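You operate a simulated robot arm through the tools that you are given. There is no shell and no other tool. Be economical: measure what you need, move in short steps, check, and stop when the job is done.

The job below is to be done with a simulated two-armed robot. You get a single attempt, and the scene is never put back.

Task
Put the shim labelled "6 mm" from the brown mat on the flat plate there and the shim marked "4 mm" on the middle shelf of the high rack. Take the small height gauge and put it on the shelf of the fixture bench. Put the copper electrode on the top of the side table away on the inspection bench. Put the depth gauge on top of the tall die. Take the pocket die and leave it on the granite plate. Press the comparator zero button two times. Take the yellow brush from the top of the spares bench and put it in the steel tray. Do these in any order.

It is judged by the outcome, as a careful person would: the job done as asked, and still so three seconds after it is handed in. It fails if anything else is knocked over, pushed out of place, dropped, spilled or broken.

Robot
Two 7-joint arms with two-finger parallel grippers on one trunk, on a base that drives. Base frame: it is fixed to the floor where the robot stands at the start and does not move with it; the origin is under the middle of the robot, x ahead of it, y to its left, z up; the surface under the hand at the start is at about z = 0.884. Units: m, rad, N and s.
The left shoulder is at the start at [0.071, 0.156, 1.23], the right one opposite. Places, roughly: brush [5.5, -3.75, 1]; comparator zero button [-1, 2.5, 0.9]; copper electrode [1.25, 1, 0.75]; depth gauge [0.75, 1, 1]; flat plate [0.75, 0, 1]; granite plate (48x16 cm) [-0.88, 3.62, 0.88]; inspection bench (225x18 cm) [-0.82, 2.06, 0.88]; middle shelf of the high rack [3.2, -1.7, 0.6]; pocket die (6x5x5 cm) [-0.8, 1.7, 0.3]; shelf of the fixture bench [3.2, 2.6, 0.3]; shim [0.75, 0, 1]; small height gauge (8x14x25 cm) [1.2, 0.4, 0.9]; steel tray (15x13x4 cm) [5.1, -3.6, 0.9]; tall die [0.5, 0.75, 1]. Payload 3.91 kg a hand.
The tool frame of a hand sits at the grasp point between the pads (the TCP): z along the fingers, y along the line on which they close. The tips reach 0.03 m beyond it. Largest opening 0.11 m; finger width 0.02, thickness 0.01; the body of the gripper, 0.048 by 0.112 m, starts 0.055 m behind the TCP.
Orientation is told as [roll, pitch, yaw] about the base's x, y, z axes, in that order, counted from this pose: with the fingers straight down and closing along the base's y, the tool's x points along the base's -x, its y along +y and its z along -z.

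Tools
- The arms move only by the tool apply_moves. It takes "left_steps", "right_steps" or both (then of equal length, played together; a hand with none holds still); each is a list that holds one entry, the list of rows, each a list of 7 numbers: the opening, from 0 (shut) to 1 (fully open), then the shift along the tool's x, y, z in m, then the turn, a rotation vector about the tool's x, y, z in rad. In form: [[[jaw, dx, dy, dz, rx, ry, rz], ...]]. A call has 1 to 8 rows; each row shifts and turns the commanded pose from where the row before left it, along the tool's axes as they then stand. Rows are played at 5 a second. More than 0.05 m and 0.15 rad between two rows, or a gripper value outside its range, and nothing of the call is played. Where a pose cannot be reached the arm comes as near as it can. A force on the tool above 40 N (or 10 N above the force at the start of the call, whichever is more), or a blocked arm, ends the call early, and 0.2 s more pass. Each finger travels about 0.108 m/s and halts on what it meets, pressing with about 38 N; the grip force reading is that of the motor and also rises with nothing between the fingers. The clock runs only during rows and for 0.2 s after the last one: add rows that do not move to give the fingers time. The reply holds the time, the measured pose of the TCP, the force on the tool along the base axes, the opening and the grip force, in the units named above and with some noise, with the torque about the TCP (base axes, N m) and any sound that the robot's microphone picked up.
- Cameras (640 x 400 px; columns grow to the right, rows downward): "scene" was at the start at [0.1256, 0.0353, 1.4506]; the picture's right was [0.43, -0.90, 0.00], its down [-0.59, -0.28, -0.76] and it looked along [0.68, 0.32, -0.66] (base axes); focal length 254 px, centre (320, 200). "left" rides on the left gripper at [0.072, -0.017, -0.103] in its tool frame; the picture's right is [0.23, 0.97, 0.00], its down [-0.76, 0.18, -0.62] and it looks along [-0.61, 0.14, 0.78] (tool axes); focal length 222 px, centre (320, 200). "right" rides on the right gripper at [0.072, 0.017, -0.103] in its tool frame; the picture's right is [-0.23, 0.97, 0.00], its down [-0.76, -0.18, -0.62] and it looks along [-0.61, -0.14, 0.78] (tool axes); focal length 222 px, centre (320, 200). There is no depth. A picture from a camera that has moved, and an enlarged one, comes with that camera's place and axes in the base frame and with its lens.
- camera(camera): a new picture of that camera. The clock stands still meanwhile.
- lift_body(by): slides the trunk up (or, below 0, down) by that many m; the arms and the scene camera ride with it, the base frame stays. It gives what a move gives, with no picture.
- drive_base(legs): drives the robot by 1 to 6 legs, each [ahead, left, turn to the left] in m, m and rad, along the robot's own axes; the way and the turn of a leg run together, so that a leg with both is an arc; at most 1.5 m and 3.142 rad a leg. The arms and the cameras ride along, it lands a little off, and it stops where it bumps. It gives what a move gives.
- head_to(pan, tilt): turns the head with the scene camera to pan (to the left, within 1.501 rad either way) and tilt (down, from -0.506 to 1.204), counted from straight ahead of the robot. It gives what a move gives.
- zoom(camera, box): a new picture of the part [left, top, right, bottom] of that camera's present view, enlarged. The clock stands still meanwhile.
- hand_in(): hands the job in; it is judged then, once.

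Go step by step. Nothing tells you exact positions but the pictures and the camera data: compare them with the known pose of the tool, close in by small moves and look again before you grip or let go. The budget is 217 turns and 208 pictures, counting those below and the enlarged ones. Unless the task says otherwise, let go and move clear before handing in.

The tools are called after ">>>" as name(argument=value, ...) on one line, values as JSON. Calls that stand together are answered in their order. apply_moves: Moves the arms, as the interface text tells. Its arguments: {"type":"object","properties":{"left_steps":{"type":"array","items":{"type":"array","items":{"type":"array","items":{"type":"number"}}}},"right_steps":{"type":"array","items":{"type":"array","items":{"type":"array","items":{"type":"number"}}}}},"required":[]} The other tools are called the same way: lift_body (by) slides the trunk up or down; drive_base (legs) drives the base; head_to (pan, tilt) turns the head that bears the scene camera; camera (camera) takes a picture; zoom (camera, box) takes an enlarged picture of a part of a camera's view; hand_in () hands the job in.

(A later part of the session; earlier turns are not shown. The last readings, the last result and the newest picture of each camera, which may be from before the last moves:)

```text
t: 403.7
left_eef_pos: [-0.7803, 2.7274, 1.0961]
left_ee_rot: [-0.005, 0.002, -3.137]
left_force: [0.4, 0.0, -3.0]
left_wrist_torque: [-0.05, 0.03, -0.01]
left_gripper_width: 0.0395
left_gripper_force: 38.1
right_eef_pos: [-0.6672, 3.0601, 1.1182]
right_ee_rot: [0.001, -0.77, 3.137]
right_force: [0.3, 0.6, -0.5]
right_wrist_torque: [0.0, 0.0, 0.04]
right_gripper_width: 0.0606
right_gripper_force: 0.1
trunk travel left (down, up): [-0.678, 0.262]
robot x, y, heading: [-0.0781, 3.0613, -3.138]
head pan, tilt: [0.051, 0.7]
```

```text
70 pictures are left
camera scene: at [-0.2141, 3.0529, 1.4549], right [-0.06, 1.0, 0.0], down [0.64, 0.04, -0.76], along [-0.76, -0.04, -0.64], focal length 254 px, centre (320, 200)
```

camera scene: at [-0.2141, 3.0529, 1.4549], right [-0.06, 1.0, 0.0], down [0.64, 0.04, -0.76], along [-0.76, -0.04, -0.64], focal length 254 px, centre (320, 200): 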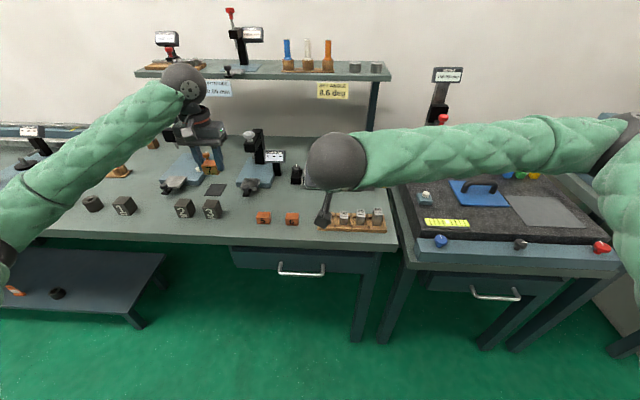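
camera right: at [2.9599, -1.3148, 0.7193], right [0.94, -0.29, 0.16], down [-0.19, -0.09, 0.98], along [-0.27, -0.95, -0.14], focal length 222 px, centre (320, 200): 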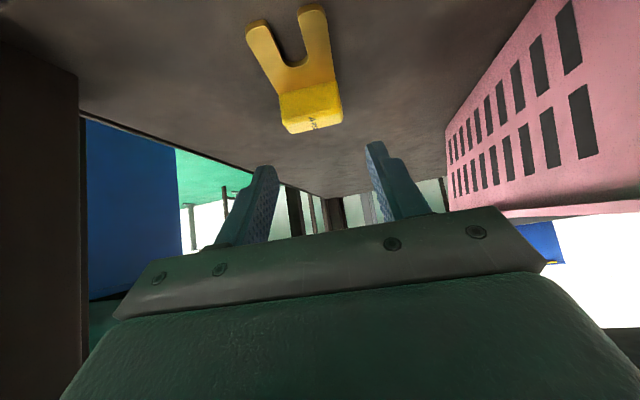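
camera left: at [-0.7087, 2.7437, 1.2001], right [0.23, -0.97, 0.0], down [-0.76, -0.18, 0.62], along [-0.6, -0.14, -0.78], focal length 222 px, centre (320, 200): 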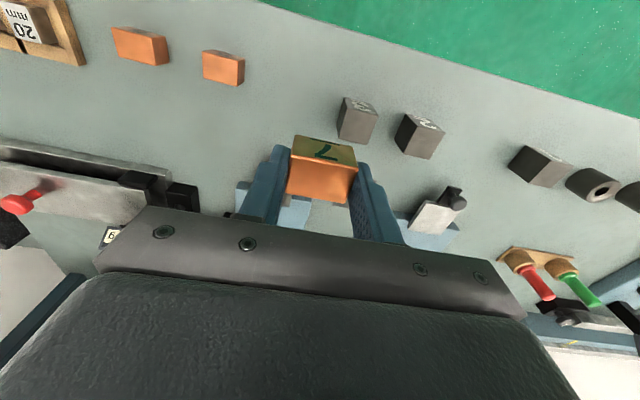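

Positions: 5 at y 2.846, 6 at 2.934, tray from 3.01. Move over y≈2.763 and lower.

>>> apply_moves(left_steps=[[[0, 0.003, -0.0175, 0, 0, 0, 0], [0, 0.003, -0.0175, 0, 0, 0, 0], [0, 0, 0, 0, 0, 0, 0]]])

>>> lift_body(by=-0.15)

>>> apply_moves(left_steps=[[[0, 0, 0, 0.006, 0, 0, 0], [0, 0, 0, 0.004, 0, 0, 0], [0, 0, 0, 0.003, 0, 0, 0], [0, 0, 0, 0.002, 0, 0, 0], [0, 0, 0, 0, 0, 0, 0]]])

>>> camera(camera="left")

```text
t: 404.5
left_eef_pos: [-0.7762, 2.761, 1.0974]
left_ee_rot: [-0.004, 0.002, -3.134]
left_force: [-0.4, 0.0, -3.1]
left_wrist_torque: [0.01, 0.03, 0.01]
left_gripper_width: 0.0392
left_gripper_force: 38.0
right_eef_pos: [-0.6676, 3.0595, 1.1164]
right_ee_rot: [-0.001, -0.772, 3.141]
right_force: [-1.6, -0.6, 0.8]
right_wrist_torque: [-0.02, -0.01, -0.01]
right_gripper_width: 0.0605
right_gripper_force: 0.1
trunk travel left (down, up): [-0.678, 0.262]
robot x, y, heading: [-0.0776, 3.0569, -3.135]
head pan, tilt: [0.051, 0.7]
```

```text
t: 406.2
left_eef_pos: [-0.7763, 2.7615, 0.9485]
left_ee_rot: [-0.004, 0.001, -3.138]
left_force: [0.3, -0.8, -2.5]
left_wrist_torque: [0.02, 0.03, -0.01]
left_gripper_width: 0.0393
left_gripper_force: 38.0
right_eef_pos: [-0.6673, 3.0601, 0.9664]
right_ee_rot: [0.001, -0.773, 3.137]
right_force: [-0.5, -0.2, 0.3]
right_wrist_torque: [0.01, 0.03, 0.03]
right_gripper_width: 0.0605
right_gripper_force: 0.0
trunk travel left (down, up): [-0.528, 0.412]
robot x, y, heading: [-0.0778, 3.0607, -3.137]
head pan, tilt: [0.051, 0.7]
```

```text
t: 407.4
left_eef_pos: [-0.7733, 2.7631, 0.9317]
left_ee_rot: [-0.003, 0.003, -3.135]
left_force: [0.2, 0.0, -1.9]
left_wrist_torque: [0.0, 0.01, 0.0]
left_gripper_width: 0.0396
left_gripper_force: 38.0
right_eef_pos: [-0.6673, 3.0614, 0.966]
right_ee_rot: [0.002, -0.772, 3.136]
right_force: [-0.3, -0.8, 0.1]
right_wrist_torque: [0.0, 0.0, -0.01]
right_gripper_width: 0.0605
right_gripper_force: 0.0
trunk travel left (down, up): [-0.528, 0.412]
robot x, y, heading: [-0.0772, 3.0567, -3.13]
head pan, tilt: [0.051, 0.7]
```

```text
69 pictures are left
camera left: at [-0.7017, 2.7789, 1.0357], right [0.23, -0.97, 0.0], down [-0.76, -0.18, 0.62], along [-0.6, -0.14, -0.78], focal length 222 px, centre (320, 200)
```

left: 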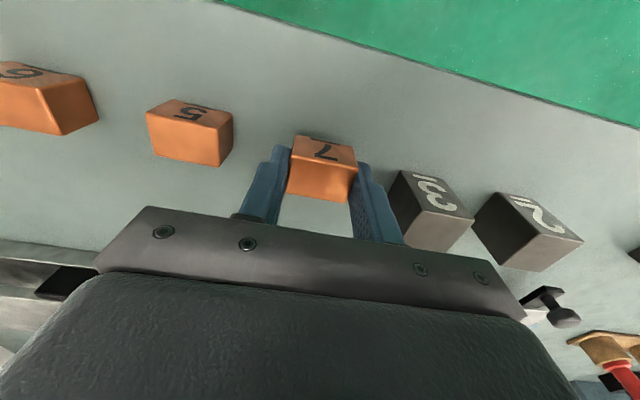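

Nearly down. Settle to contact and release.

>>> apply_moves(left_steps=[[[0, 0, 0, 0.003, 0, 0, 0], [0, 0, 0, 0.002, 0, 0, 0], [0, 0, 0, 0.002, 0, 0, 0], [0, 0, 0, 0.001, 0, 0, 0], [0, 0, 0, 0, 0, 0, 0]]])

```text
t: 408.6
left_eef_pos: [-0.7747, 2.7624, 0.9242]
left_ee_rot: [-0.004, 0.001, -3.136]
left_force: [-0.4, -0.2, -3.8]
left_wrist_torque: [-0.01, -0.01, 0.0]
left_gripper_width: 0.0393
left_gripper_force: 37.8
right_eef_pos: [-0.6694, 3.06, 0.9661]
right_ee_rot: [0.002, -0.773, 3.135]
right_force: [0.1, 0.2, -0.5]
right_wrist_torque: [0.03, 0.01, -0.01]
right_gripper_width: 0.0605
right_gripper_force: 0.1
trunk travel left (down, up): [-0.528, 0.412]
robot x, y, heading: [-0.076, 3.0582, -3.134]
head pan, tilt: [0.051, 0.7]
```

>>> apply_moves(left_steps=[[[0, 0, 0, 0.002, 0, 0, 0], [0, 0, 0, 0.002, 0, 0, 0], [0, 0, 0, 0.002, 0, 0, 0], [0, 0, 0, 0.002, 0, 0, 0], [0, 0, 0, 0, 0, 0, 0]]])

```text
t: 409.8
left_eef_pos: [-0.7745, 2.7627, 0.9165]
left_ee_rot: [-0.004, 0.002, -3.136]
left_force: [-0.2, -0.9, -1.2]
left_wrist_torque: [-0.02, 0.0, 0.03]
left_gripper_width: 0.0397
left_gripper_force: 38.3
right_eef_pos: [-0.6686, 3.0621, 0.9661]
right_ee_rot: [0.001, -0.771, 3.135]
right_force: [0.7, 0.0, 0.2]
right_wrist_torque: [0.0, 0.0, -0.05]
right_gripper_width: 0.0606
right_gripper_force: 0.0
trunk travel left (down, up): [-0.528, 0.412]
robot x, y, heading: [-0.0816, 3.0614, -3.134]
head pan, tilt: [0.051, 0.7]
```

>>> apply_moves(left_steps=[[[0, 0, 0, 0.001, 0, 0, 0], [0, 0, 0, 0.001, 0, 0, 0], [0, 0, 0, 0.001, 0, 0, 0], [0, 0, 0, 0.001, 0, 0, 0], [0, 0, 0, 0.001, 0, 0, 0], [0, 0, 0, 0, 0, 0, 0]]])

```text
t: 411.2
left_eef_pos: [-0.7751, 2.7623, 0.9146]
left_ee_rot: [-0.005, -0.005, -3.135]
left_force: [2.7, 2.0, 15.6]
left_wrist_torque: [0.15, -0.37, -0.13]
left_gripper_width: 0.0395
left_gripper_force: 38.4
right_eef_pos: [-0.6662, 3.0615, 0.9663]
right_ee_rot: [0.002, -0.774, 3.139]
right_force: [-0.5, -0.6, 0.6]
right_wrist_torque: [-0.01, -0.02, -0.02]
right_gripper_width: 0.0605
right_gripper_force: 0.1
trunk travel left (down, up): [-0.528, 0.412]
robot x, y, heading: [-0.0741, 3.0599, -3.137]
head pan, tilt: [0.051, 0.7]
stopped in row 6 (left hand): the force on the tool passed its limit at 41 N (the readings are from after the stop); the commanded pose is now the measured one
```

Contact. Release, rise, and turn the wrist 90°.

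>>> apply_moves(left_steps=[[[0, 0, 0, -0.001, 0, 0, 0], [0.25, 0, 0, 0, 0, 0, 0], [0.55, 0, 0, 0, 0, 0, 0], [0.55, 0, 0, -0.04, 0, 0, 0], [0.55, 0, 0, -0.04, 0, 0, 0], [0.55, 0, 0, 0, 0, 0, -0.15], [0.55, 0, 0, 0, 0, 0, -0.15], [0.55, 0, 0, 0, 0, 0, -0.15]]])

>>> apply_moves(left_steps=[[[0.55, 0, 0, 0, 0, 0, -0.15], [0.55, 0, 0, 0, 0, 0, -0.15], [0.55, 0, 0, 0, 0, 0, -0.15], [0.55, 0, 0, 0, 0, 0, -0.15], [0.55, 0, 0, 0, 0, 0, -0.15], [0.55, 0, 0, 0, 0, 0, -0.15], [0.55, 0, 0, 0, 0, 0, -0.15], [0.55, 0, 0, 0, 0, 0, -0.07]]])

>>> camera(camera="left")

```text
t: 413.0
left_eef_pos: [-0.7769, 2.7606, 0.9931]
left_ee_rot: [-0.005, 0.0, -2.682]
left_force: [-0.5, -0.1, -0.1]
left_wrist_torque: [0.05, 0.0, 0.0]
left_gripper_width: 0.0604
left_gripper_force: 0.0
right_eef_pos: [-0.6685, 3.0616, 0.9662]
right_ee_rot: [-0.001, -0.772, 3.135]
right_force: [0.2, -0.3, -0.2]
right_wrist_torque: [-0.01, -0.03, -0.01]
right_gripper_width: 0.0604
right_gripper_force: 0.1
trunk travel left (down, up): [-0.528, 0.412]
robot x, y, heading: [-0.0796, 3.0579, -3.138]
head pan, tilt: [0.051, 0.7]
```

```text
t: 414.8
left_eef_pos: [-0.7749, 2.7625, 0.9928]
left_ee_rot: [-0.003, 0.005, -1.563]
left_force: [0.1, 0.6, -1.0]
left_wrist_torque: [-0.02, 0.01, 0.0]
left_gripper_width: 0.0604
left_gripper_force: 0.0
right_eef_pos: [-0.6678, 3.0605, 0.9666]
right_ee_rot: [0.001, -0.772, 3.137]
right_force: [-0.2, 0.4, -0.8]
right_wrist_torque: [0.03, -0.01, -0.03]
right_gripper_width: 0.0605
right_gripper_force: 0.1
trunk travel left (down, up): [-0.528, 0.412]
robot x, y, heading: [-0.0752, 3.0566, -3.139]
head pan, tilt: [0.051, 0.7]
```

```text
68 pictures are left
camera left: at [-0.7926, 2.8327, 1.0976], right [0.97, 0.23, 0.0], down [0.18, -0.76, 0.62], along [0.14, -0.6, -0.79], focal length 222 px, centre (320, 200)
```

left: 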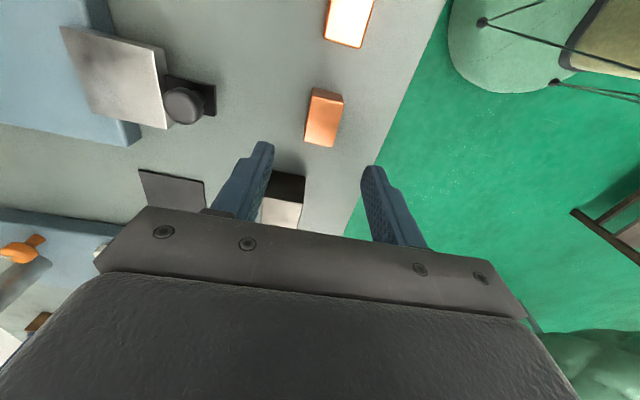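

Lower and regrip along x.

>>> apply_moves(left_steps=[[[0.55, 0.003, 0, 0.04, 0, 0, 0], [0.55, 0, 0, 0.03, 0, 0, 0], [0.55, 0, 0, 0.006, 0, 0, 0], [0.2, 0, 0, 0, 0, 0, 0], [0, 0, 0, 0, 0, 0, 0], [0, 0, 0, 0, 0, 0, 0], [0, 0, 0, 0, 0, 0, 0]]])

>>> camera(camera="left")

```text
t: 416.4
left_eef_pos: [-0.7767, 2.7645, 0.9166]
left_ee_rot: [-0.002, 0.005, -1.564]
left_force: [-0.6, 0.8, 0.7]
left_wrist_torque: [-0.05, -0.01, 0.0]
left_gripper_width: 0.0274
left_gripper_force: 37.6
right_eef_pos: [-0.6689, 3.0601, 0.9664]
right_ee_rot: [0.001, -0.772, 3.138]
right_force: [0.2, -0.1, 0.5]
right_wrist_torque: [0.0, 0.02, 0.02]
right_gripper_width: 0.0605
right_gripper_force: 0.1
trunk travel left (down, up): [-0.528, 0.412]
robot x, y, heading: [-0.0771, 3.0602, -3.136]
head pan, tilt: [0.051, 0.7]
```

```text
67 pictures are left
camera left: at [-0.7921, 2.8353, 1.0209], right [0.97, 0.23, 0.0], down [0.18, -0.76, 0.62], along [0.14, -0.6, -0.79], focal length 222 px, centre (320, 200)
```

left: 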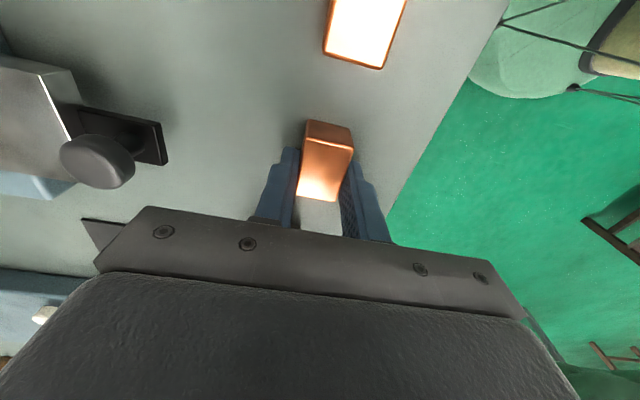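

Gripped along x. Move the right hand up and aside, and lift the block.

>>> apply_moves(right_steps=[[[0.5, -0.0278, 0, -0.0287, 0, 0, 0], [0.5, -0.0278, 0, -0.0287, 0, 0, 0], [0.5, -0.0278, 0, -0.0287, 0, 0, 0], [0.5, 0, -0.045, 0, 0, 0, 0], [0.5, 0, -0.045, 0, 0, 0, 0], [0.5, 0, -0.045, 0, 0, 0, 0], [0.5, 0, -0.045, 0, 0, 0, 0], [0.5, 0, -0.045, 0, 0, 0, 0]]], left_steps=[[[0, 0, 0, -0.03, 0, 0, 0], [0, 0, 0, -0.03, 0, 0, 0], [0, 0, 0, -0.03, 0, 0, 0], [0, 0, 0, 0, 0, 0, 0], [0, 0.04, 0, 0, 0, 0, 0], [0, 0.04, 0, 0, 0, 0, 0], [0, 0.04, 0, 0, 0, 0, 0], [0, 0.04, 0, 0, 0, 0, 0]]])

>>> camera(camera="left")

>>> zoom(camera="scene", box=[210, 140, 410, 260])

```text
t: 418.2
left_eef_pos: [-0.774, 2.9256, 1.0098]
left_ee_rot: [-0.003, 0.004, -1.565]
left_force: [-0.5, 1.1, -3.2]
left_wrist_torque: [-0.03, -0.01, -0.02]
left_gripper_width: 0.0276
left_gripper_force: 37.6
right_eef_pos: [-0.6671, 3.2859, 1.0866]
right_ee_rot: [0.003, -0.771, 3.139]
right_force: [0.0, 0.4, -0.3]
right_wrist_torque: [0.0, 0.02, 0.04]
right_gripper_width: 0.055
right_gripper_force: 0.0
trunk travel left (down, up): [-0.528, 0.412]
robot x, y, heading: [-0.0773, 3.0591, -3.136]
head pan, tilt: [0.051, 0.7]
```

```text
66 pictures are left
camera left: at [-0.791, 2.997, 1.114], right [0.97, 0.23, 0.0], down [0.18, -0.76, 0.62], along [0.14, -0.6, -0.78], focal length 222 px, centre (320, 200)
```

left: 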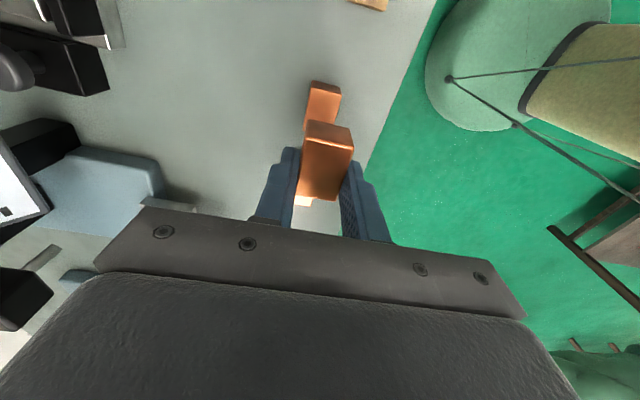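

```text
3.20 times, centred on (310, 200) of scene
camera zoom: at [-0.2137, 3.0551, 1.3049], right [-0.06, 1.0, 0.0], down [0.64, 0.04, -0.76], along [-0.76, -0.04, -0.64], focal length 812 px, centre (352, 200)
```

zoom: 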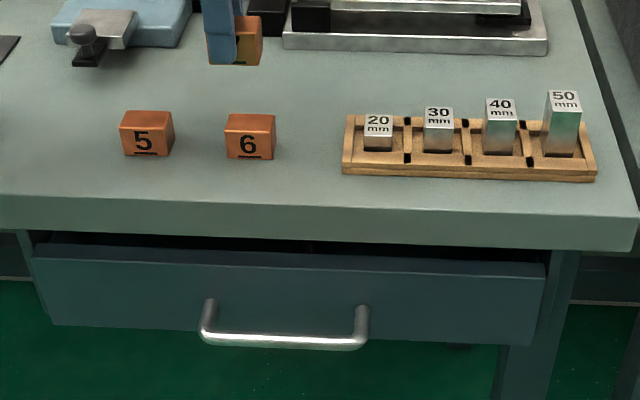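

Clear view: gap between 6 and tray ≈54 mm, centre y≈2.984. Move over it and lower to 2 cm above.

>>> apply_moves(left_steps=[[[0, 0.027, -0.004, 0, 0, 0, 0], [0, 0.027, -0.004, 0, 0, 0, 0], [0, 0, 0, 0.025, 0, 0, 0], [0, 0, 0, 0.025, 0, 0, 0], [0, 0, 0, 0.015, 0, 0, 0], [0, 0, 0, 0, 0, 0, 0]]])

>>> zoom(camera="scene", box=[260, 160, 360, 220])

>>> camera(camera="left")

```text
t: 419.6
left_eef_pos: [-0.7839, 2.9814, 0.9423]
left_ee_rot: [-0.003, 0.006, -1.566]
left_force: [0.1, 0.1, -2.6]
left_wrist_torque: [-0.04, 0.01, 0.02]
left_gripper_width: 0.0273
left_gripper_force: 38.2
right_eef_pos: [-0.6664, 3.284, 1.0863]
right_ee_rot: [0.001, -0.77, 3.136]
right_force: [0.4, 0.3, -0.1]
right_wrist_torque: [0.0, -0.03, 0.05]
right_gripper_width: 0.0552
right_gripper_force: 0.1
trunk travel left (down, up): [-0.528, 0.412]
robot x, y, heading: [-0.0766, 3.0627, -3.138]
head pan, tilt: [0.051, 0.7]
```

```text
6.40 times, centred on (310, 190) of scene
camera zoom: at [-0.2141, 3.0535, 1.3048], right [-0.05, 1.0, 0.0], down [0.64, 0.04, -0.76], along [-0.76, -0.04, -0.64], focal length 1624 px, centre (384, 264)
```

zoom: 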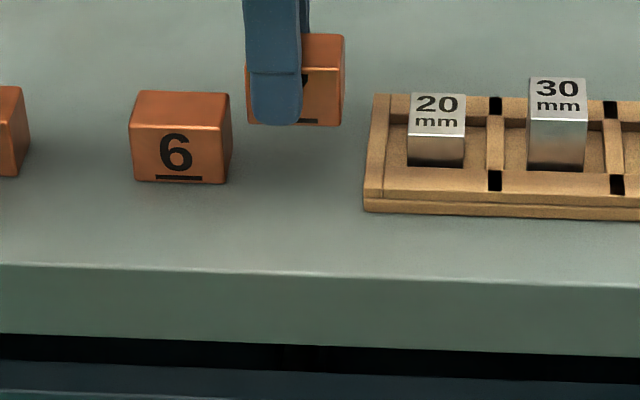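

```text
63 pictures are left
camera left: at [-0.8013, 3.0509, 1.0463], right [0.97, 0.23, 0.0], down [0.18, -0.76, 0.62], along [0.14, -0.6, -0.79], focal length 222 px, centre (320, 200)
```

left: 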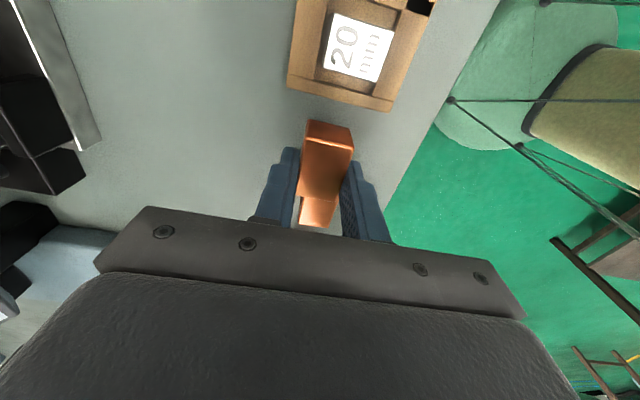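

Well centred; shift 9 mm forward to align with 5 and 6, then lower to contact.

>>> apply_moves(left_steps=[[[0, 0, 0.009, 0, 0, 0, 0], [0, 0, 0, 0.01, 0, 0, 0], [0, 0, 0, 0.008, 0, 0, 0], [0, 0, 0, 0.004, 0, 0, 0], [0, 0, 0, 0, 0, 0, 0]]])

>>> apply_moves(left_steps=[[[0, 0, 0, 0.002, 0, 0, 0], [0, 0, 0, 0.001, 0, 0, 0], [0, 0, 0, 0.001, 0, 0, 0], [0, 0, 0, 0.001, 0, 0, 0], [0, 0, 0, 0.001, 0, 0, 0], [0, 0, 0, 0, 0, 0, 0]]])

>>> zoom(camera="scene", box=[260, 160, 360, 220])

```text
t: 420.8
left_eef_pos: [-0.7757, 2.9787, 0.9228]
left_ee_rot: [-0.002, 0.004, -1.565]
left_force: [-0.4, 0.2, -3.7]
left_wrist_torque: [0.0, 0.04, 0.0]
left_gripper_width: 0.0272
left_gripper_force: 37.9
right_eef_pos: [-0.6667, 3.284, 1.0867]
right_ee_rot: [0.002, -0.77, 3.137]
right_force: [-0.6, 0.2, -0.4]
right_wrist_torque: [-0.05, -0.02, -0.01]
right_gripper_width: 0.055
right_gripper_force: 0.0
trunk travel left (down, up): [-0.528, 0.412]
robot x, y, heading: [-0.0784, 3.0613, -3.134]
head pan, tilt: [0.051, 0.7]
```

```text
t: 422.2
left_eef_pos: [-0.7767, 2.9786, 0.9175]
left_ee_rot: [-0.005, 0.005, -1.568]
left_force: [-4.9, 0.2, 10.1]
left_wrist_torque: [0.03, 0.02, 0.02]
left_gripper_width: 0.0275
left_gripper_force: 37.9
right_eef_pos: [-0.6667, 3.2839, 1.0863]
right_ee_rot: [0.003, -0.771, 3.137]
right_force: [-0.6, -0.8, -0.9]
right_wrist_torque: [-0.01, -0.04, 0.0]
right_gripper_width: 0.0551
right_gripper_force: 0.1
trunk travel left (down, up): [-0.528, 0.412]
robot x, y, heading: [-0.078, 3.0604, -3.136]
head pan, tilt: [0.051, 0.7]
```

```text
6.40 times, centred on (310, 190) of scene
camera zoom: at [-0.2136, 3.0533, 1.305], right [-0.06, 1.0, 0.0], down [0.64, 0.04, -0.76], along [-0.76, -0.04, -0.64], focal length 1624 px, centre (384, 264)
```

zoom: 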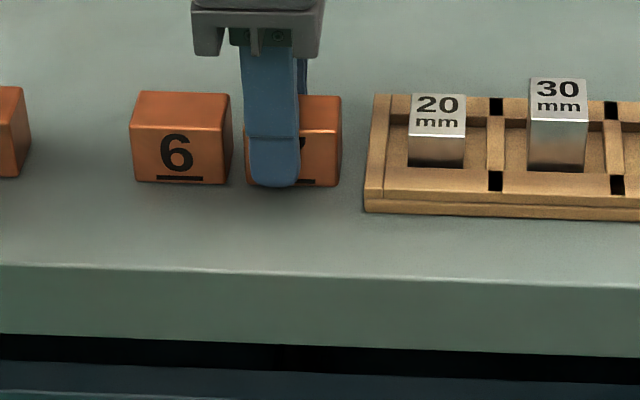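

Aligned with 5 and 6. Release and rise.

>>> apply_moves(left_steps=[[[0.25, 0, 0, 0, 0, 0, 0], [0.5, 0, 0, 0, 0, 0, 0], [0.5, 0, 0, 0, 0, 0, 0], [0.5, 0, 0, -0.03, 0, 0, 0], [0.5, 0, 0, -0.045, 0, 0, 0], [0.5, 0, 0, -0.045, 0, 0, 0], [0.5, 0, 0, -0.045, 0, 0, 0]]])

>>> zoom(camera="scene", box=[210, 140, 410, 260])

```text
t: 423.8
left_eef_pos: [-0.7733, 2.9809, 1.0803]
left_ee_rot: [-0.002, 0.004, -1.564]
left_force: [-0.1, 0.2, -0.4]
left_wrist_torque: [0.02, 0.0, 0.0]
left_gripper_width: 0.0552
left_gripper_force: 0.1
right_eef_pos: [-0.6655, 3.2847, 1.0865]
right_ee_rot: [0.001, -0.771, 3.136]
right_force: [0.6, 0.6, 0.1]
right_wrist_torque: [-0.02, 0.0, 0.01]
right_gripper_width: 0.0551
right_gripper_force: 0.0
trunk travel left (down, up): [-0.528, 0.412]
robot x, y, heading: [-0.0752, 3.061, -3.135]
head pan, tilt: [0.051, 0.7]
```

```text
3.20 times, centred on (310, 200) of scene
camera zoom: at [-0.213, 3.0536, 1.3048], right [-0.05, 1.0, 0.0], down [0.64, 0.04, -0.77], along [-0.76, -0.04, -0.64], focal length 812 px, centre (352, 200)
```

zoom: 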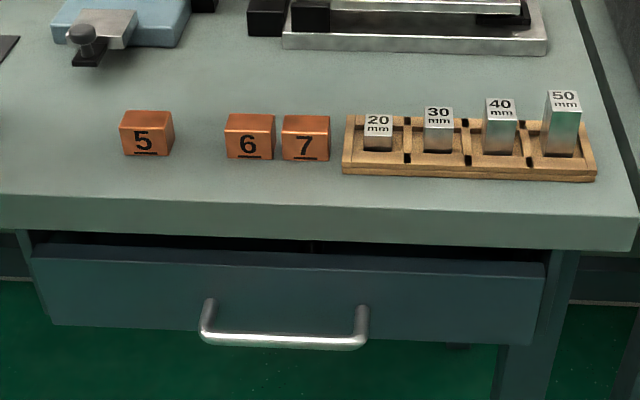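

Perfect: 5, 6, 7 in line. Next the comparator's zero button near (−1.0, 2.5). Raise, unturn the left wrist, close its fingers, and move the base there.

>>> lift_body(by=0.25)

>>> apply_moves(left_steps=[[[0, 0, 0, 0, 0, 0, 0.15], [0, 0, 0, 0, 0, 0, 0.15], [0, 0, 0, 0, 0, 0, 0.15], [0, 0, 0, 0, 0, 0, 0.15], [0, 0, 0, 0, 0, 0, 0.15], [0, 0, 0, 0, 0, 0, 0.15], [0, 0, 0, 0, 0, 0, 0.15], [0, 0, 0, 0, 0, 0, 0.15]]])

>>> apply_moves(left_steps=[[[0, 0.03, 0.02, 0, 0, 0, 0.15], [0, 0.03, 0.02, 0, 0, 0, 0.15], [0, 0.03, 0.02, 0, 0, 0, 0.07], [0, 0, 0.03, 0, 0, 0, 0], [0, 0, 0.03, 0, 0, 0, 0]]])

>>> drive_base(legs=[[0.15, 0.25, 0]])

>>> head_to(pan=0.25, tilt=0.7)

>>> camera(camera="scene")

```text
t: 426.4
left_eef_pos: [-0.775, 2.9793, 1.3301]
left_ee_rot: [0.0, 0.005, -1.565]
left_force: [-0.9, -0.7, -0.3]
left_wrist_torque: [-0.01, 0.01, -0.03]
left_gripper_width: 0.0552
left_gripper_force: 0.0
right_eef_pos: [-0.6661, 3.285, 1.3367]
right_ee_rot: [0.001, -0.772, 3.139]
right_force: [0.7, 0.1, 0.0]
right_wrist_torque: [0.01, 0.0, 0.0]
right_gripper_width: 0.055
right_gripper_force: 0.0
trunk travel left (down, up): [-0.778, 0.162]
robot x, y, heading: [-0.0761, 3.0572, -3.134]
head pan, tilt: [0.051, 0.7]
```

```text
t: 428.2
left_eef_pos: [-0.7736, 2.9799, 1.329]
left_ee_rot: [-0.005, 0.0, -2.769]
left_force: [0.2, -0.1, 0.1]
left_wrist_torque: [0.05, 0.01, 0.04]
left_gripper_width: 0.0001
left_gripper_force: 37.5
right_eef_pos: [-0.666, 3.2847, 1.3375]
right_ee_rot: [0.002, -0.771, 3.136]
right_force: [1.0, 0.6, 0.3]
right_wrist_torque: [-0.03, -0.04, -0.01]
right_gripper_width: 0.0551
right_gripper_force: 0.0
trunk travel left (down, up): [-0.778, 0.162]
robot x, y, heading: [-0.082, 3.0567, -3.143]
head pan, tilt: [0.051, 0.7]
```

```text
t: 429.4
left_eef_pos: [-0.6717, 2.8799, 1.329]
left_ee_rot: [-0.005, -0.003, -3.136]
left_force: [0.1, 0.2, -0.4]
left_wrist_torque: [0.01, -0.02, -0.01]
left_gripper_width: 0.0002
left_gripper_force: 37.6
right_eef_pos: [-0.6651, 3.2845, 1.3363]
right_ee_rot: [0.0, -0.771, 3.136]
right_force: [-0.4, 0.4, 0.5]
right_wrist_torque: [0.03, -0.01, -0.02]
right_gripper_width: 0.0548
right_gripper_force: 0.1
trunk travel left (down, up): [-0.778, 0.162]
robot x, y, heading: [-0.0786, 3.0575, -3.136]
head pan, tilt: [0.051, 0.7]
```

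```text
t: 431.4
left_eef_pos: [-0.8184, 2.6267, 1.3287]
left_ee_rot: [-0.006, 0.001, -3.131]
left_force: [-0.1, -0.7, -0.1]
left_wrist_torque: [0.02, 0.01, 0.0]
left_gripper_width: 0.0002
left_gripper_force: 38.3
right_eef_pos: [-0.8138, 3.0312, 1.337]
right_ee_rot: [0.003, -0.772, 3.14]
right_force: [0.4, -0.1, 1.1]
right_wrist_torque: [0.02, 0.0, 0.0]
right_gripper_width: 0.0551
right_gripper_force: 0.1
trunk travel left (down, up): [-0.778, 0.162]
robot x, y, heading: [-0.2243, 2.8058, -3.136]
head pan, tilt: [0.051, 0.7]
```

```text
t: 432.1
left_eef_pos: [-0.8185, 2.6265, 1.3291]
left_ee_rot: [-0.005, -0.001, -3.13]
left_force: [-0.3, 0.2, -0.1]
left_wrist_torque: [0.01, -0.01, -0.01]
left_gripper_width: 0.0004
left_gripper_force: 37.4
right_eef_pos: [-0.8151, 3.0302, 1.3365]
right_ee_rot: [0.0, -0.772, 3.14]
right_force: [0.6, 0.0, 0.0]
right_wrist_torque: [-0.01, 0.01, -0.03]
right_gripper_width: 0.0549
right_gripper_force: 0.1
trunk travel left (down, up): [-0.778, 0.162]
robot x, y, heading: [-0.22, 2.8059, -3.136]
head pan, tilt: [0.25, 0.7]
```

```text
60 pictures are left
camera scene: at [-0.3585, 2.7838, 1.5547], right [-0.25, 0.97, 0.0], down [0.62, 0.16, -0.76], along [-0.74, -0.19, -0.64], focal length 254 px, centre (320, 200)
```

scene: 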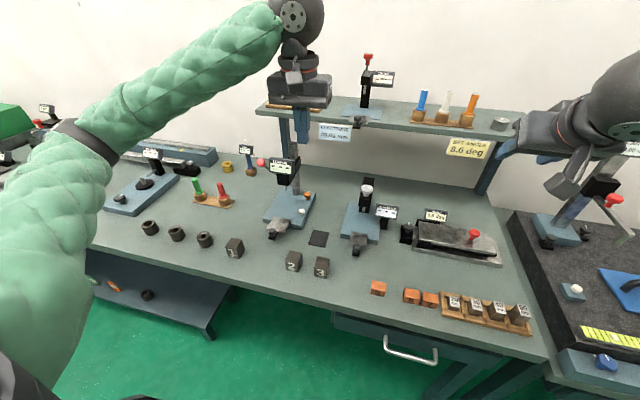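

>>> zoom(camera="scene", box=[230, 130, 430, 270])

>>> zoom(camera="scene", box=[100, 120, 300, 240])

```text
2.86 times, centred on (330, 200) of scene
camera zoom: at [-0.3585, 2.7838, 1.5547], right [-0.25, 0.97, 0.0], down [0.62, 0.16, -0.76], along [-0.74, -0.19, -0.64], focal length 725 px, centre (291, 200)
```

zoom: 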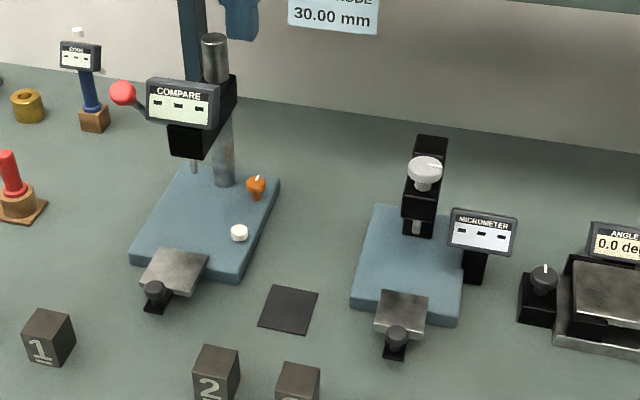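

```text
3.20 times, centred on (200, 180) of scene
camera zoom: at [-0.3585, 2.7838, 1.5547], right [-0.25, 0.97, 0.0], down [0.62, 0.16, -0.76], along [-0.74, -0.19, -0.64], focal length 812 px, centre (704, 264)
```

zoom: 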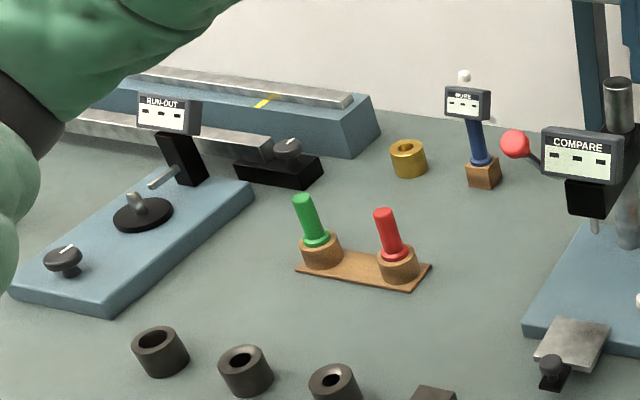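

The COMPARE unit's white button at ≈(−1.014, 2.543, 0.915) is the zero button. The right hand (already pitched 45°) suits: shift so it lines up, with left hand raised out of the way.

>>> apply_moves(left_steps=[[[0, 0.02, 0, -0.04, 0, 0, 0], [0, 0.02, 0, -0.04, 0, 0, 0], [0, 0.02, 0, -0.04, 0, 0, 0], [0, 0.02, 0, -0.04, 0, 0, 0]]], right_steps=[[[0, 0, 0, 0, 0, 0, 0], [0, 0, 0, 0, 0, 0, 0], [0, 0, 0, 0, 0, 0, 0], [0, 0, 0, 0, 0, 0, 0]]])

>>> drive_base(legs=[[0.08, 0.485, 0]])

>>> lift_body(by=-0.26)

>>> head_to(pan=-0.2, tilt=0.7)

>>> camera(camera="scene")

>>> camera(camera="right")

```text
t: 433.1
left_eef_pos: [-0.7358, 2.6258, 1.4879]
left_ee_rot: [-0.003, -0.001, -3.131]
left_force: [0.0, -0.3, 0.8]
left_wrist_torque: [0.01, 0.02, -0.01]
left_gripper_width: 0.0003
left_gripper_force: 37.6
right_eef_pos: [-0.8116, 3.0318, 1.337]
right_ee_rot: [0.002, -0.772, 3.14]
right_force: [0.0, -0.3, 0.7]
right_wrist_torque: [0.0, 0.01, 0.0]
right_gripper_width: 0.0
right_gripper_force: 37.5
trunk travel left (down, up): [-0.778, 0.162]
robot x, y, heading: [-0.2229, 2.8064, -3.138]
head pan, tilt: [0.25, 0.7]
```

```text
t: 436.0
left_eef_pos: [-0.8135, 2.1418, 1.4874]
left_ee_rot: [-0.003, -0.002, -3.128]
left_force: [0.5, 1.0, 0.4]
left_wrist_torque: [0.01, 0.03, -0.02]
left_gripper_width: 0.0
left_gripper_force: 37.6
right_eef_pos: [-0.8916, 2.5462, 1.337]
right_ee_rot: [0.001, -0.77, -3.138]
right_force: [-0.6, -0.5, 0.1]
right_wrist_torque: [-0.03, 0.0, -0.01]
right_gripper_width: 0.0003
right_gripper_force: 37.6
trunk travel left (down, up): [-0.778, 0.162]
robot x, y, heading: [-0.3015, 2.322, -3.13]
head pan, tilt: [0.25, 0.7]
```

```text
t: 438.7
left_eef_pos: [-0.8141, 2.1405, 1.2277]
left_ee_rot: [-0.006, -0.002, -3.128]
left_force: [0.1, 0.0, -0.3]
left_wrist_torque: [-0.01, -0.03, -0.02]
left_gripper_width: 0.0
left_gripper_force: 37.4
right_eef_pos: [-0.8898, 2.5463, 1.0772]
right_ee_rot: [0.003, -0.771, -3.138]
right_force: [-0.2, -0.4, -0.5]
right_wrist_torque: [0.01, -0.02, -0.02]
right_gripper_width: 0.0
right_gripper_force: 37.8
trunk travel left (down, up): [-0.518, 0.422]
robot x, y, heading: [-0.2998, 2.3264, -3.13]
head pan, tilt: [0.25, 0.7]
```

```text
t: 439.6
left_eef_pos: [-0.813, 2.1399, 1.228]
left_ee_rot: [-0.006, -0.002, -3.128]
left_force: [-0.2, -0.1, 0.3]
left_wrist_torque: [0.0, -0.03, -0.01]
left_gripper_width: 0.0001
left_gripper_force: 37.5
right_eef_pos: [-0.8899, 2.5462, 1.076]
right_ee_rot: [0.001, -0.772, -3.14]
right_force: [0.0, 0.6, -0.5]
right_wrist_torque: [-0.01, 0.0, 0.0]
right_gripper_width: 0.0
right_gripper_force: 37.5
trunk travel left (down, up): [-0.518, 0.422]
robot x, y, heading: [-0.3003, 2.323, -3.133]
head pan, tilt: [-0.201, 0.7]
```

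```text
57 pictures are left
camera scene: at [-0.4349, 2.339, 1.2948], right [0.19, 0.98, 0.0], down [0.63, -0.12, -0.76], along [-0.75, 0.14, -0.64], focal length 254 px, centre (320, 200)
```

scene: 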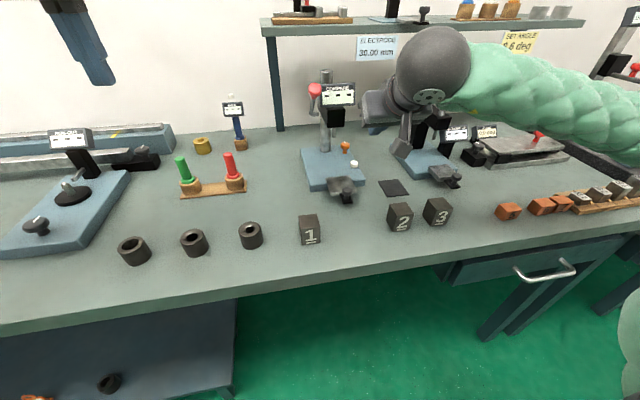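

```text
56 pictures are left
camera right: at [-0.7671, 2.5298, 1.0996], right [-0.16, -0.97, 0.16], down [-0.11, 0.18, 0.98], along [-0.98, 0.14, -0.14], focal length 222 px, centre (320, 200)
```

right: 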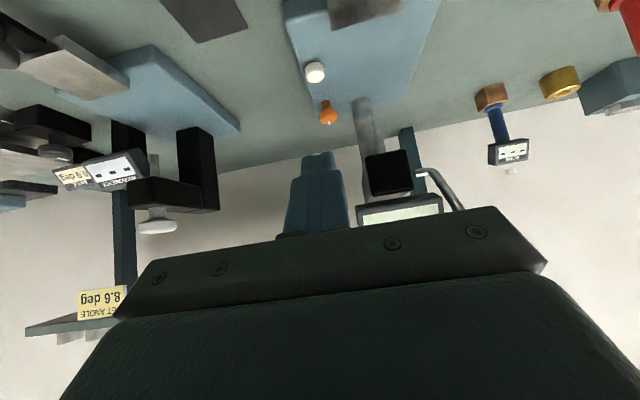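

Button is straight along the tool axis. Advance 0.15 m to hover 2 cm over the button.

>>> apply_moves(right_steps=[[[0, 0, 0, 0.038, 0, 0, 0], [0, 0, 0, 0.038, 0, 0, 0], [0, 0, 0, 0.038, 0, 0, 0], [0, 0, 0, 0.036, 0, 0, 0], [0, 0, 0, 0, 0, 0, 0]]])

>>> camera(camera="right")

>>> zoom(camera="scene", box=[290, 80, 430, 210])

```text
t: 440.8
left_eef_pos: [-0.8128, 2.1404, 1.2282]
left_ee_rot: [-0.006, -0.002, -3.127]
left_force: [0.1, 0.3, -0.1]
left_wrist_torque: [0.01, 0.02, -0.01]
left_gripper_width: 0.0001
left_gripper_force: 37.4
right_eef_pos: [-0.9951, 2.5438, 0.9717]
right_ee_rot: [0.001, -0.773, -3.141]
right_force: [0.6, -0.3, -0.2]
right_wrist_torque: [0.0, 0.0, 0.03]
right_gripper_width: 0.0001
right_gripper_force: 37.5
trunk travel left (down, up): [-0.518, 0.422]
robot x, y, heading: [-0.3004, 2.3234, -3.128]
head pan, tilt: [-0.201, 0.7]
```

```text
55 pictures are left
camera right: at [-0.8716, 2.5279, 0.9936], right [-0.16, -0.97, 0.16], down [-0.11, 0.18, 0.98], along [-0.98, 0.14, -0.14], focal length 222 px, centre (320, 200)
```

right: 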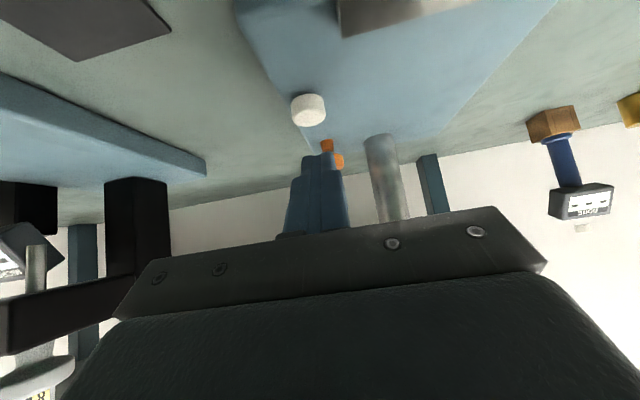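

```text
3.08 times, centred on (360, 145) of scene
camera zoom: at [-0.4345, 2.339, 1.2949], right [0.19, 0.98, 0.0], down [0.63, -0.12, -0.76], along [-0.75, 0.14, -0.64], focal length 781 px, centre (197, 369)
```

zoom: 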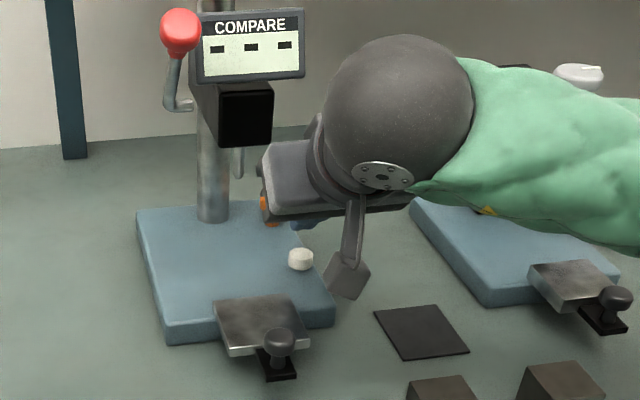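

Aligned over the button; the display shows dashes. Descend slowly and press, watching force/sound.

>>> apply_moves(right_steps=[[[0, 0.0056, 0, 0.0057, 0, 0, 0], [0, 0.0056, 0, 0.0057, 0, 0, 0], [0, 0.0014, 0, 0.0014, 0, 0, 0], [0, 0.0014, 0, 0.0014, 0, 0, 0], [0, 0.0014, 0, 0.0014, 0, 0, 0]]])

>>> zoom(camera="right", box=[240, 60, 400, 200])

```text
t: 442.0
left_eef_pos: [-0.8123, 2.1405, 1.2271]
left_ee_rot: [-0.005, 0.0, -3.128]
left_force: [0.9, 0.2, -0.3]
left_wrist_torque: [-0.04, 0.01, -0.02]
left_gripper_width: 0.0002
left_gripper_force: 37.4
right_eef_pos: [-0.9947, 2.5447, 0.9472]
right_ee_rot: [0.002, -0.771, -3.14]
right_force: [0.8, 1.0, 1.5]
right_wrist_torque: [-0.02, 0.0, -0.01]
right_gripper_width: 0.0
right_gripper_force: 37.5
trunk travel left (down, up): [-0.518, 0.422]
robot x, y, heading: [-0.2994, 2.3232, -3.129]
head pan, tilt: [-0.201, 0.7]
```

```text
2.86 times, centred on (320, 130) of right
camera zoom: at [-0.8715, 2.5292, 0.9706], right [-0.16, -0.97, 0.16], down [-0.11, 0.18, 0.98], along [-0.98, 0.14, -0.14], focal length 635 px, centre (320, 400)
```

zoom: 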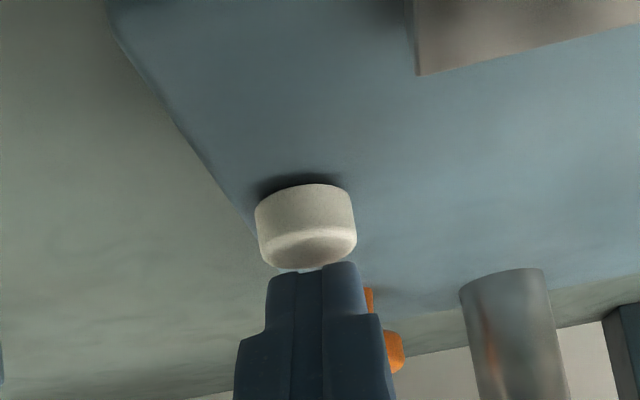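

Fingertip is about 1 cm beyond the button's centre; shift back 10 mm, then press.

>>> apply_moves(right_steps=[[[0, 0.0052, 0, -0.0089, 0, 0, 0], [0, 0.0014, 0, 0.0014, 0, 0, 0], [0, 0.0014, 0, 0.0014, 0, 0, 0], [0, 0.0014, 0, 0.0014, 0, 0, 0]]])

>>> zoom(camera="right", box=[240, 60, 400, 200])

```text
t: 443.0
left_eef_pos: [-0.8131, 2.1404, 1.2275]
left_ee_rot: [-0.007, -0.002, -3.126]
left_force: [0.8, 0.4, 0.1]
left_wrist_torque: [-0.02, 0.03, -0.03]
left_gripper_width: 0.0
left_gripper_force: 37.9
right_eef_pos: [-0.9851, 2.5463, 0.9436]
right_ee_rot: [0.002, -0.772, -3.14]
right_force: [-0.9, 0.1, 3.1]
right_wrist_torque: [0.0, 0.07, 0.01]
right_gripper_width: 0.0
right_gripper_force: 38.0
trunk travel left (down, up): [-0.518, 0.422]
robot x, y, heading: [-0.3012, 2.3217, -3.133]
head pan, tilt: [-0.201, 0.7]
heard: click
```

```text
2.86 times, centred on (320, 130) of right
camera zoom: at [-0.8617, 2.5294, 0.9668], right [-0.16, -0.97, 0.16], down [-0.11, 0.18, 0.98], along [-0.98, 0.14, -0.14], focal length 635 px, centre (320, 400)
```

zoom: 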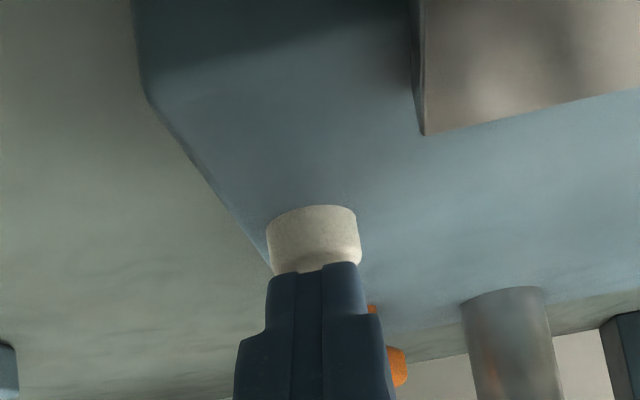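

One click heard. Raise to let the button return, and check the display.

>>> apply_moves(right_steps=[[[0, -0.0042, 0, -0.0043, 0, 0, 0], [0, -0.0042, 0, -0.0043, 0, 0, 0], [0, 0, 0, 0, 0, 0, 0]]])

>>> zoom(camera="scene", box=[290, 70, 390, 190])

```text
t: 443.8
left_eef_pos: [-0.8136, 2.14, 1.2271]
left_ee_rot: [-0.006, -0.003, -3.127]
left_force: [0.7, 0.3, 0.1]
left_wrist_torque: [0.0, -0.01, -0.03]
left_gripper_width: 0.0
left_gripper_force: 37.9
right_eef_pos: [-0.9859, 2.5466, 0.9557]
right_ee_rot: [0.001, -0.77, -3.138]
right_force: [-0.2, 0.6, 0.2]
right_wrist_torque: [0.04, -0.03, -0.01]
right_gripper_width: 0.0001
right_gripper_force: 37.6
trunk travel left (down, up): [-0.518, 0.422]
robot x, y, heading: [-0.2977, 2.3254, -3.128]
head pan, tilt: [-0.201, 0.7]
```

```text
3.33 times, centred on (340, 130) of scene
camera zoom: at [-0.435, 2.3392, 1.2948], right [0.19, 0.98, 0.0], down [0.63, -0.12, -0.76], along [-0.75, 0.14, -0.64], focal length 846 px, centre (253, 433)
```

zoom: 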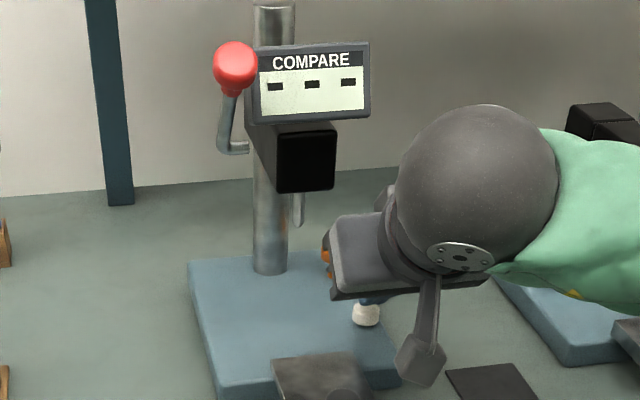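

Second press.

>>> apply_moves(right_steps=[[[0, 0.0042, 0, 0.0043, 0, 0, 0], [0, 0.0021, 0, 0.0021, 0, 0, 0], [0, 0.0014, 0, 0.0014, 0, 0, 0], [0, 0.0007, 0, 0.0007, 0, 0, 0], [0, 0, 0, 0, 0, 0, 0]]])

```text
t: 445.0
left_eef_pos: [-0.8123, 2.141, 1.2273]
left_ee_rot: [-0.006, -0.002, -3.126]
left_force: [0.9, -0.8, 0.8]
left_wrist_torque: [0.0, -0.02, -0.02]
left_gripper_width: 0.0
left_gripper_force: 37.4
right_eef_pos: [-0.984, 2.5455, 0.9441]
right_ee_rot: [0.003, -0.771, -3.141]
right_force: [-1.0, 0.9, 2.6]
right_wrist_torque: [0.06, 0.1, -0.02]
right_gripper_width: 0.0
right_gripper_force: 38.0
trunk travel left (down, up): [-0.518, 0.422]
robot x, y, heading: [-0.3026, 2.3267, -3.131]
head pan, tilt: [-0.201, 0.7]
heard: click
```

Two clicks done. Retreat the right hand along its axis, then look for the pocket die on the lower shelf near (−0.8, 1.7).

>>> apply_moves(right_steps=[[[0, -0.0042, 0, -0.0043, 0, 0, 0], [0, 0, 0, -0.03, 0, 0, 0], [0, 0, 0, -0.04, 0, 0, 0], [0, 0, 0, -0.04, 0, 0, 0], [0, 0, 0, -0.04, 0, 0, 0]]])

>>> lift_body(by=0.15)

>>> drive_base(legs=[[-0.35, 0, 0], [0, 0.45, 0]])

>>> head_to(pan=0.1, tilt=0.85)

>>> camera(camera="scene")

```text
t: 446.2
left_eef_pos: [-0.8139, 2.1393, 1.2267]
left_ee_rot: [-0.006, -0.002, -3.128]
left_force: [0.9, 0.1, 0.3]
left_wrist_torque: [0.06, 0.01, -0.03]
left_gripper_width: 0.0001
left_gripper_force: 37.6
right_eef_pos: [-0.8806, 2.5465, 1.0592]
right_ee_rot: [-0.001, -0.771, -3.138]
right_force: [0.6, 0.5, 0.6]
right_wrist_torque: [0.0, 0.0, -0.01]
right_gripper_width: 0.0
right_gripper_force: 37.7
trunk travel left (down, up): [-0.518, 0.422]
robot x, y, heading: [-0.2997, 2.3266, -3.129]
head pan, tilt: [-0.201, 0.7]
```

```text
t: 448.0
left_eef_pos: [-0.8135, 2.1403, 1.3772]
left_ee_rot: [-0.005, -0.002, -3.128]
left_force: [0.2, 0.4, 0.4]
left_wrist_torque: [-0.01, -0.01, 0.01]
left_gripper_width: 0.0001
left_gripper_force: 38.1
right_eef_pos: [-0.8811, 2.5486, 1.2074]
right_ee_rot: [0.001, -0.771, -3.14]
right_force: [0.4, -1.1, -0.5]
right_wrist_torque: [-0.03, 0.01, -0.01]
right_gripper_width: 0.0
right_gripper_force: 37.6
trunk travel left (down, up): [-0.668, 0.272]
robot x, y, heading: [-0.3006, 2.3273, -3.129]
head pan, tilt: [-0.201, 0.7]
```

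```text
t: 452.6
left_eef_pos: [-0.4542, 1.682, 1.3779]
left_ee_rot: [-0.005, -0.002, -3.123]
left_force: [-0.6, -0.9, -0.4]
left_wrist_torque: [0.01, 0.01, -0.01]
left_gripper_width: 0.0
left_gripper_force: 38.0
right_eef_pos: [-0.5229, 2.0898, 1.2086]
right_ee_rot: [0.001, -0.771, -3.137]
right_force: [-0.1, 0.2, 0.6]
right_wrist_torque: [-0.01, -0.01, -0.02]
right_gripper_width: 0.0
right_gripper_force: 37.6
trunk travel left (down, up): [-0.668, 0.272]
robot x, y, heading: [0.0562, 1.8715, -3.128]
head pan, tilt: [-0.201, 0.7]
```

```text
t: 453.4
left_eef_pos: [-0.4532, 1.6822, 1.3772]
left_ee_rot: [-0.003, 0.001, -3.122]
left_force: [0.0, 0.0, 0.4]
left_wrist_torque: [-0.02, -0.01, -0.01]
left_gripper_width: 0.0
left_gripper_force: 37.7
right_eef_pos: [-0.5224, 2.0912, 1.2089]
right_ee_rot: [0.003, -0.77, -3.136]
right_force: [0.6, 0.0, 0.1]
right_wrist_torque: [0.0, -0.01, 0.01]
right_gripper_width: 0.0001
right_gripper_force: 37.7
trunk travel left (down, up): [-0.668, 0.272]
robot x, y, heading: [0.0596, 1.8717, -3.126]
head pan, tilt: [0.099, 0.85]
```

```text
50 pictures are left
camera scene: at [-0.0704, 1.8585, 1.4326], right [-0.11, 0.99, 0.0], down [0.75, 0.08, -0.66], along [-0.66, -0.07, -0.75], focal length 254 px, centre (320, 200)
```

scene: 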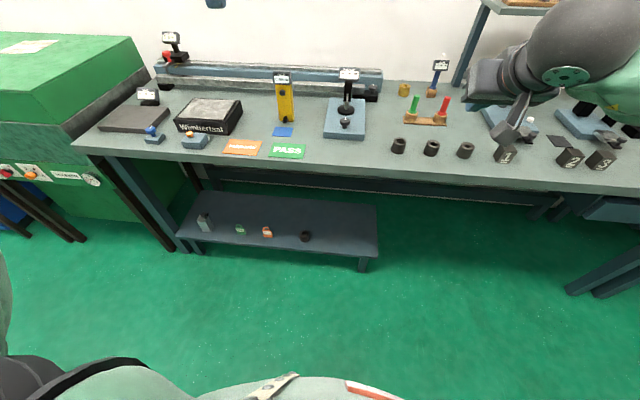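

>>> zoom(camera="scene", box=[180, 185, 390, 275])

```text
3.05 times, centred on (285, 230) of scene
camera zoom: at [-0.0704, 1.8585, 1.4326], right [-0.11, 0.99, 0.0], down [0.75, 0.08, -0.66], along [-0.66, -0.07, -0.75], focal length 773 px, centre (427, 109)
```

zoom: 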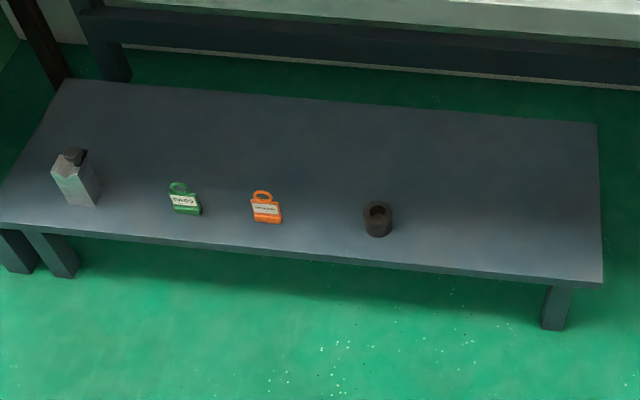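

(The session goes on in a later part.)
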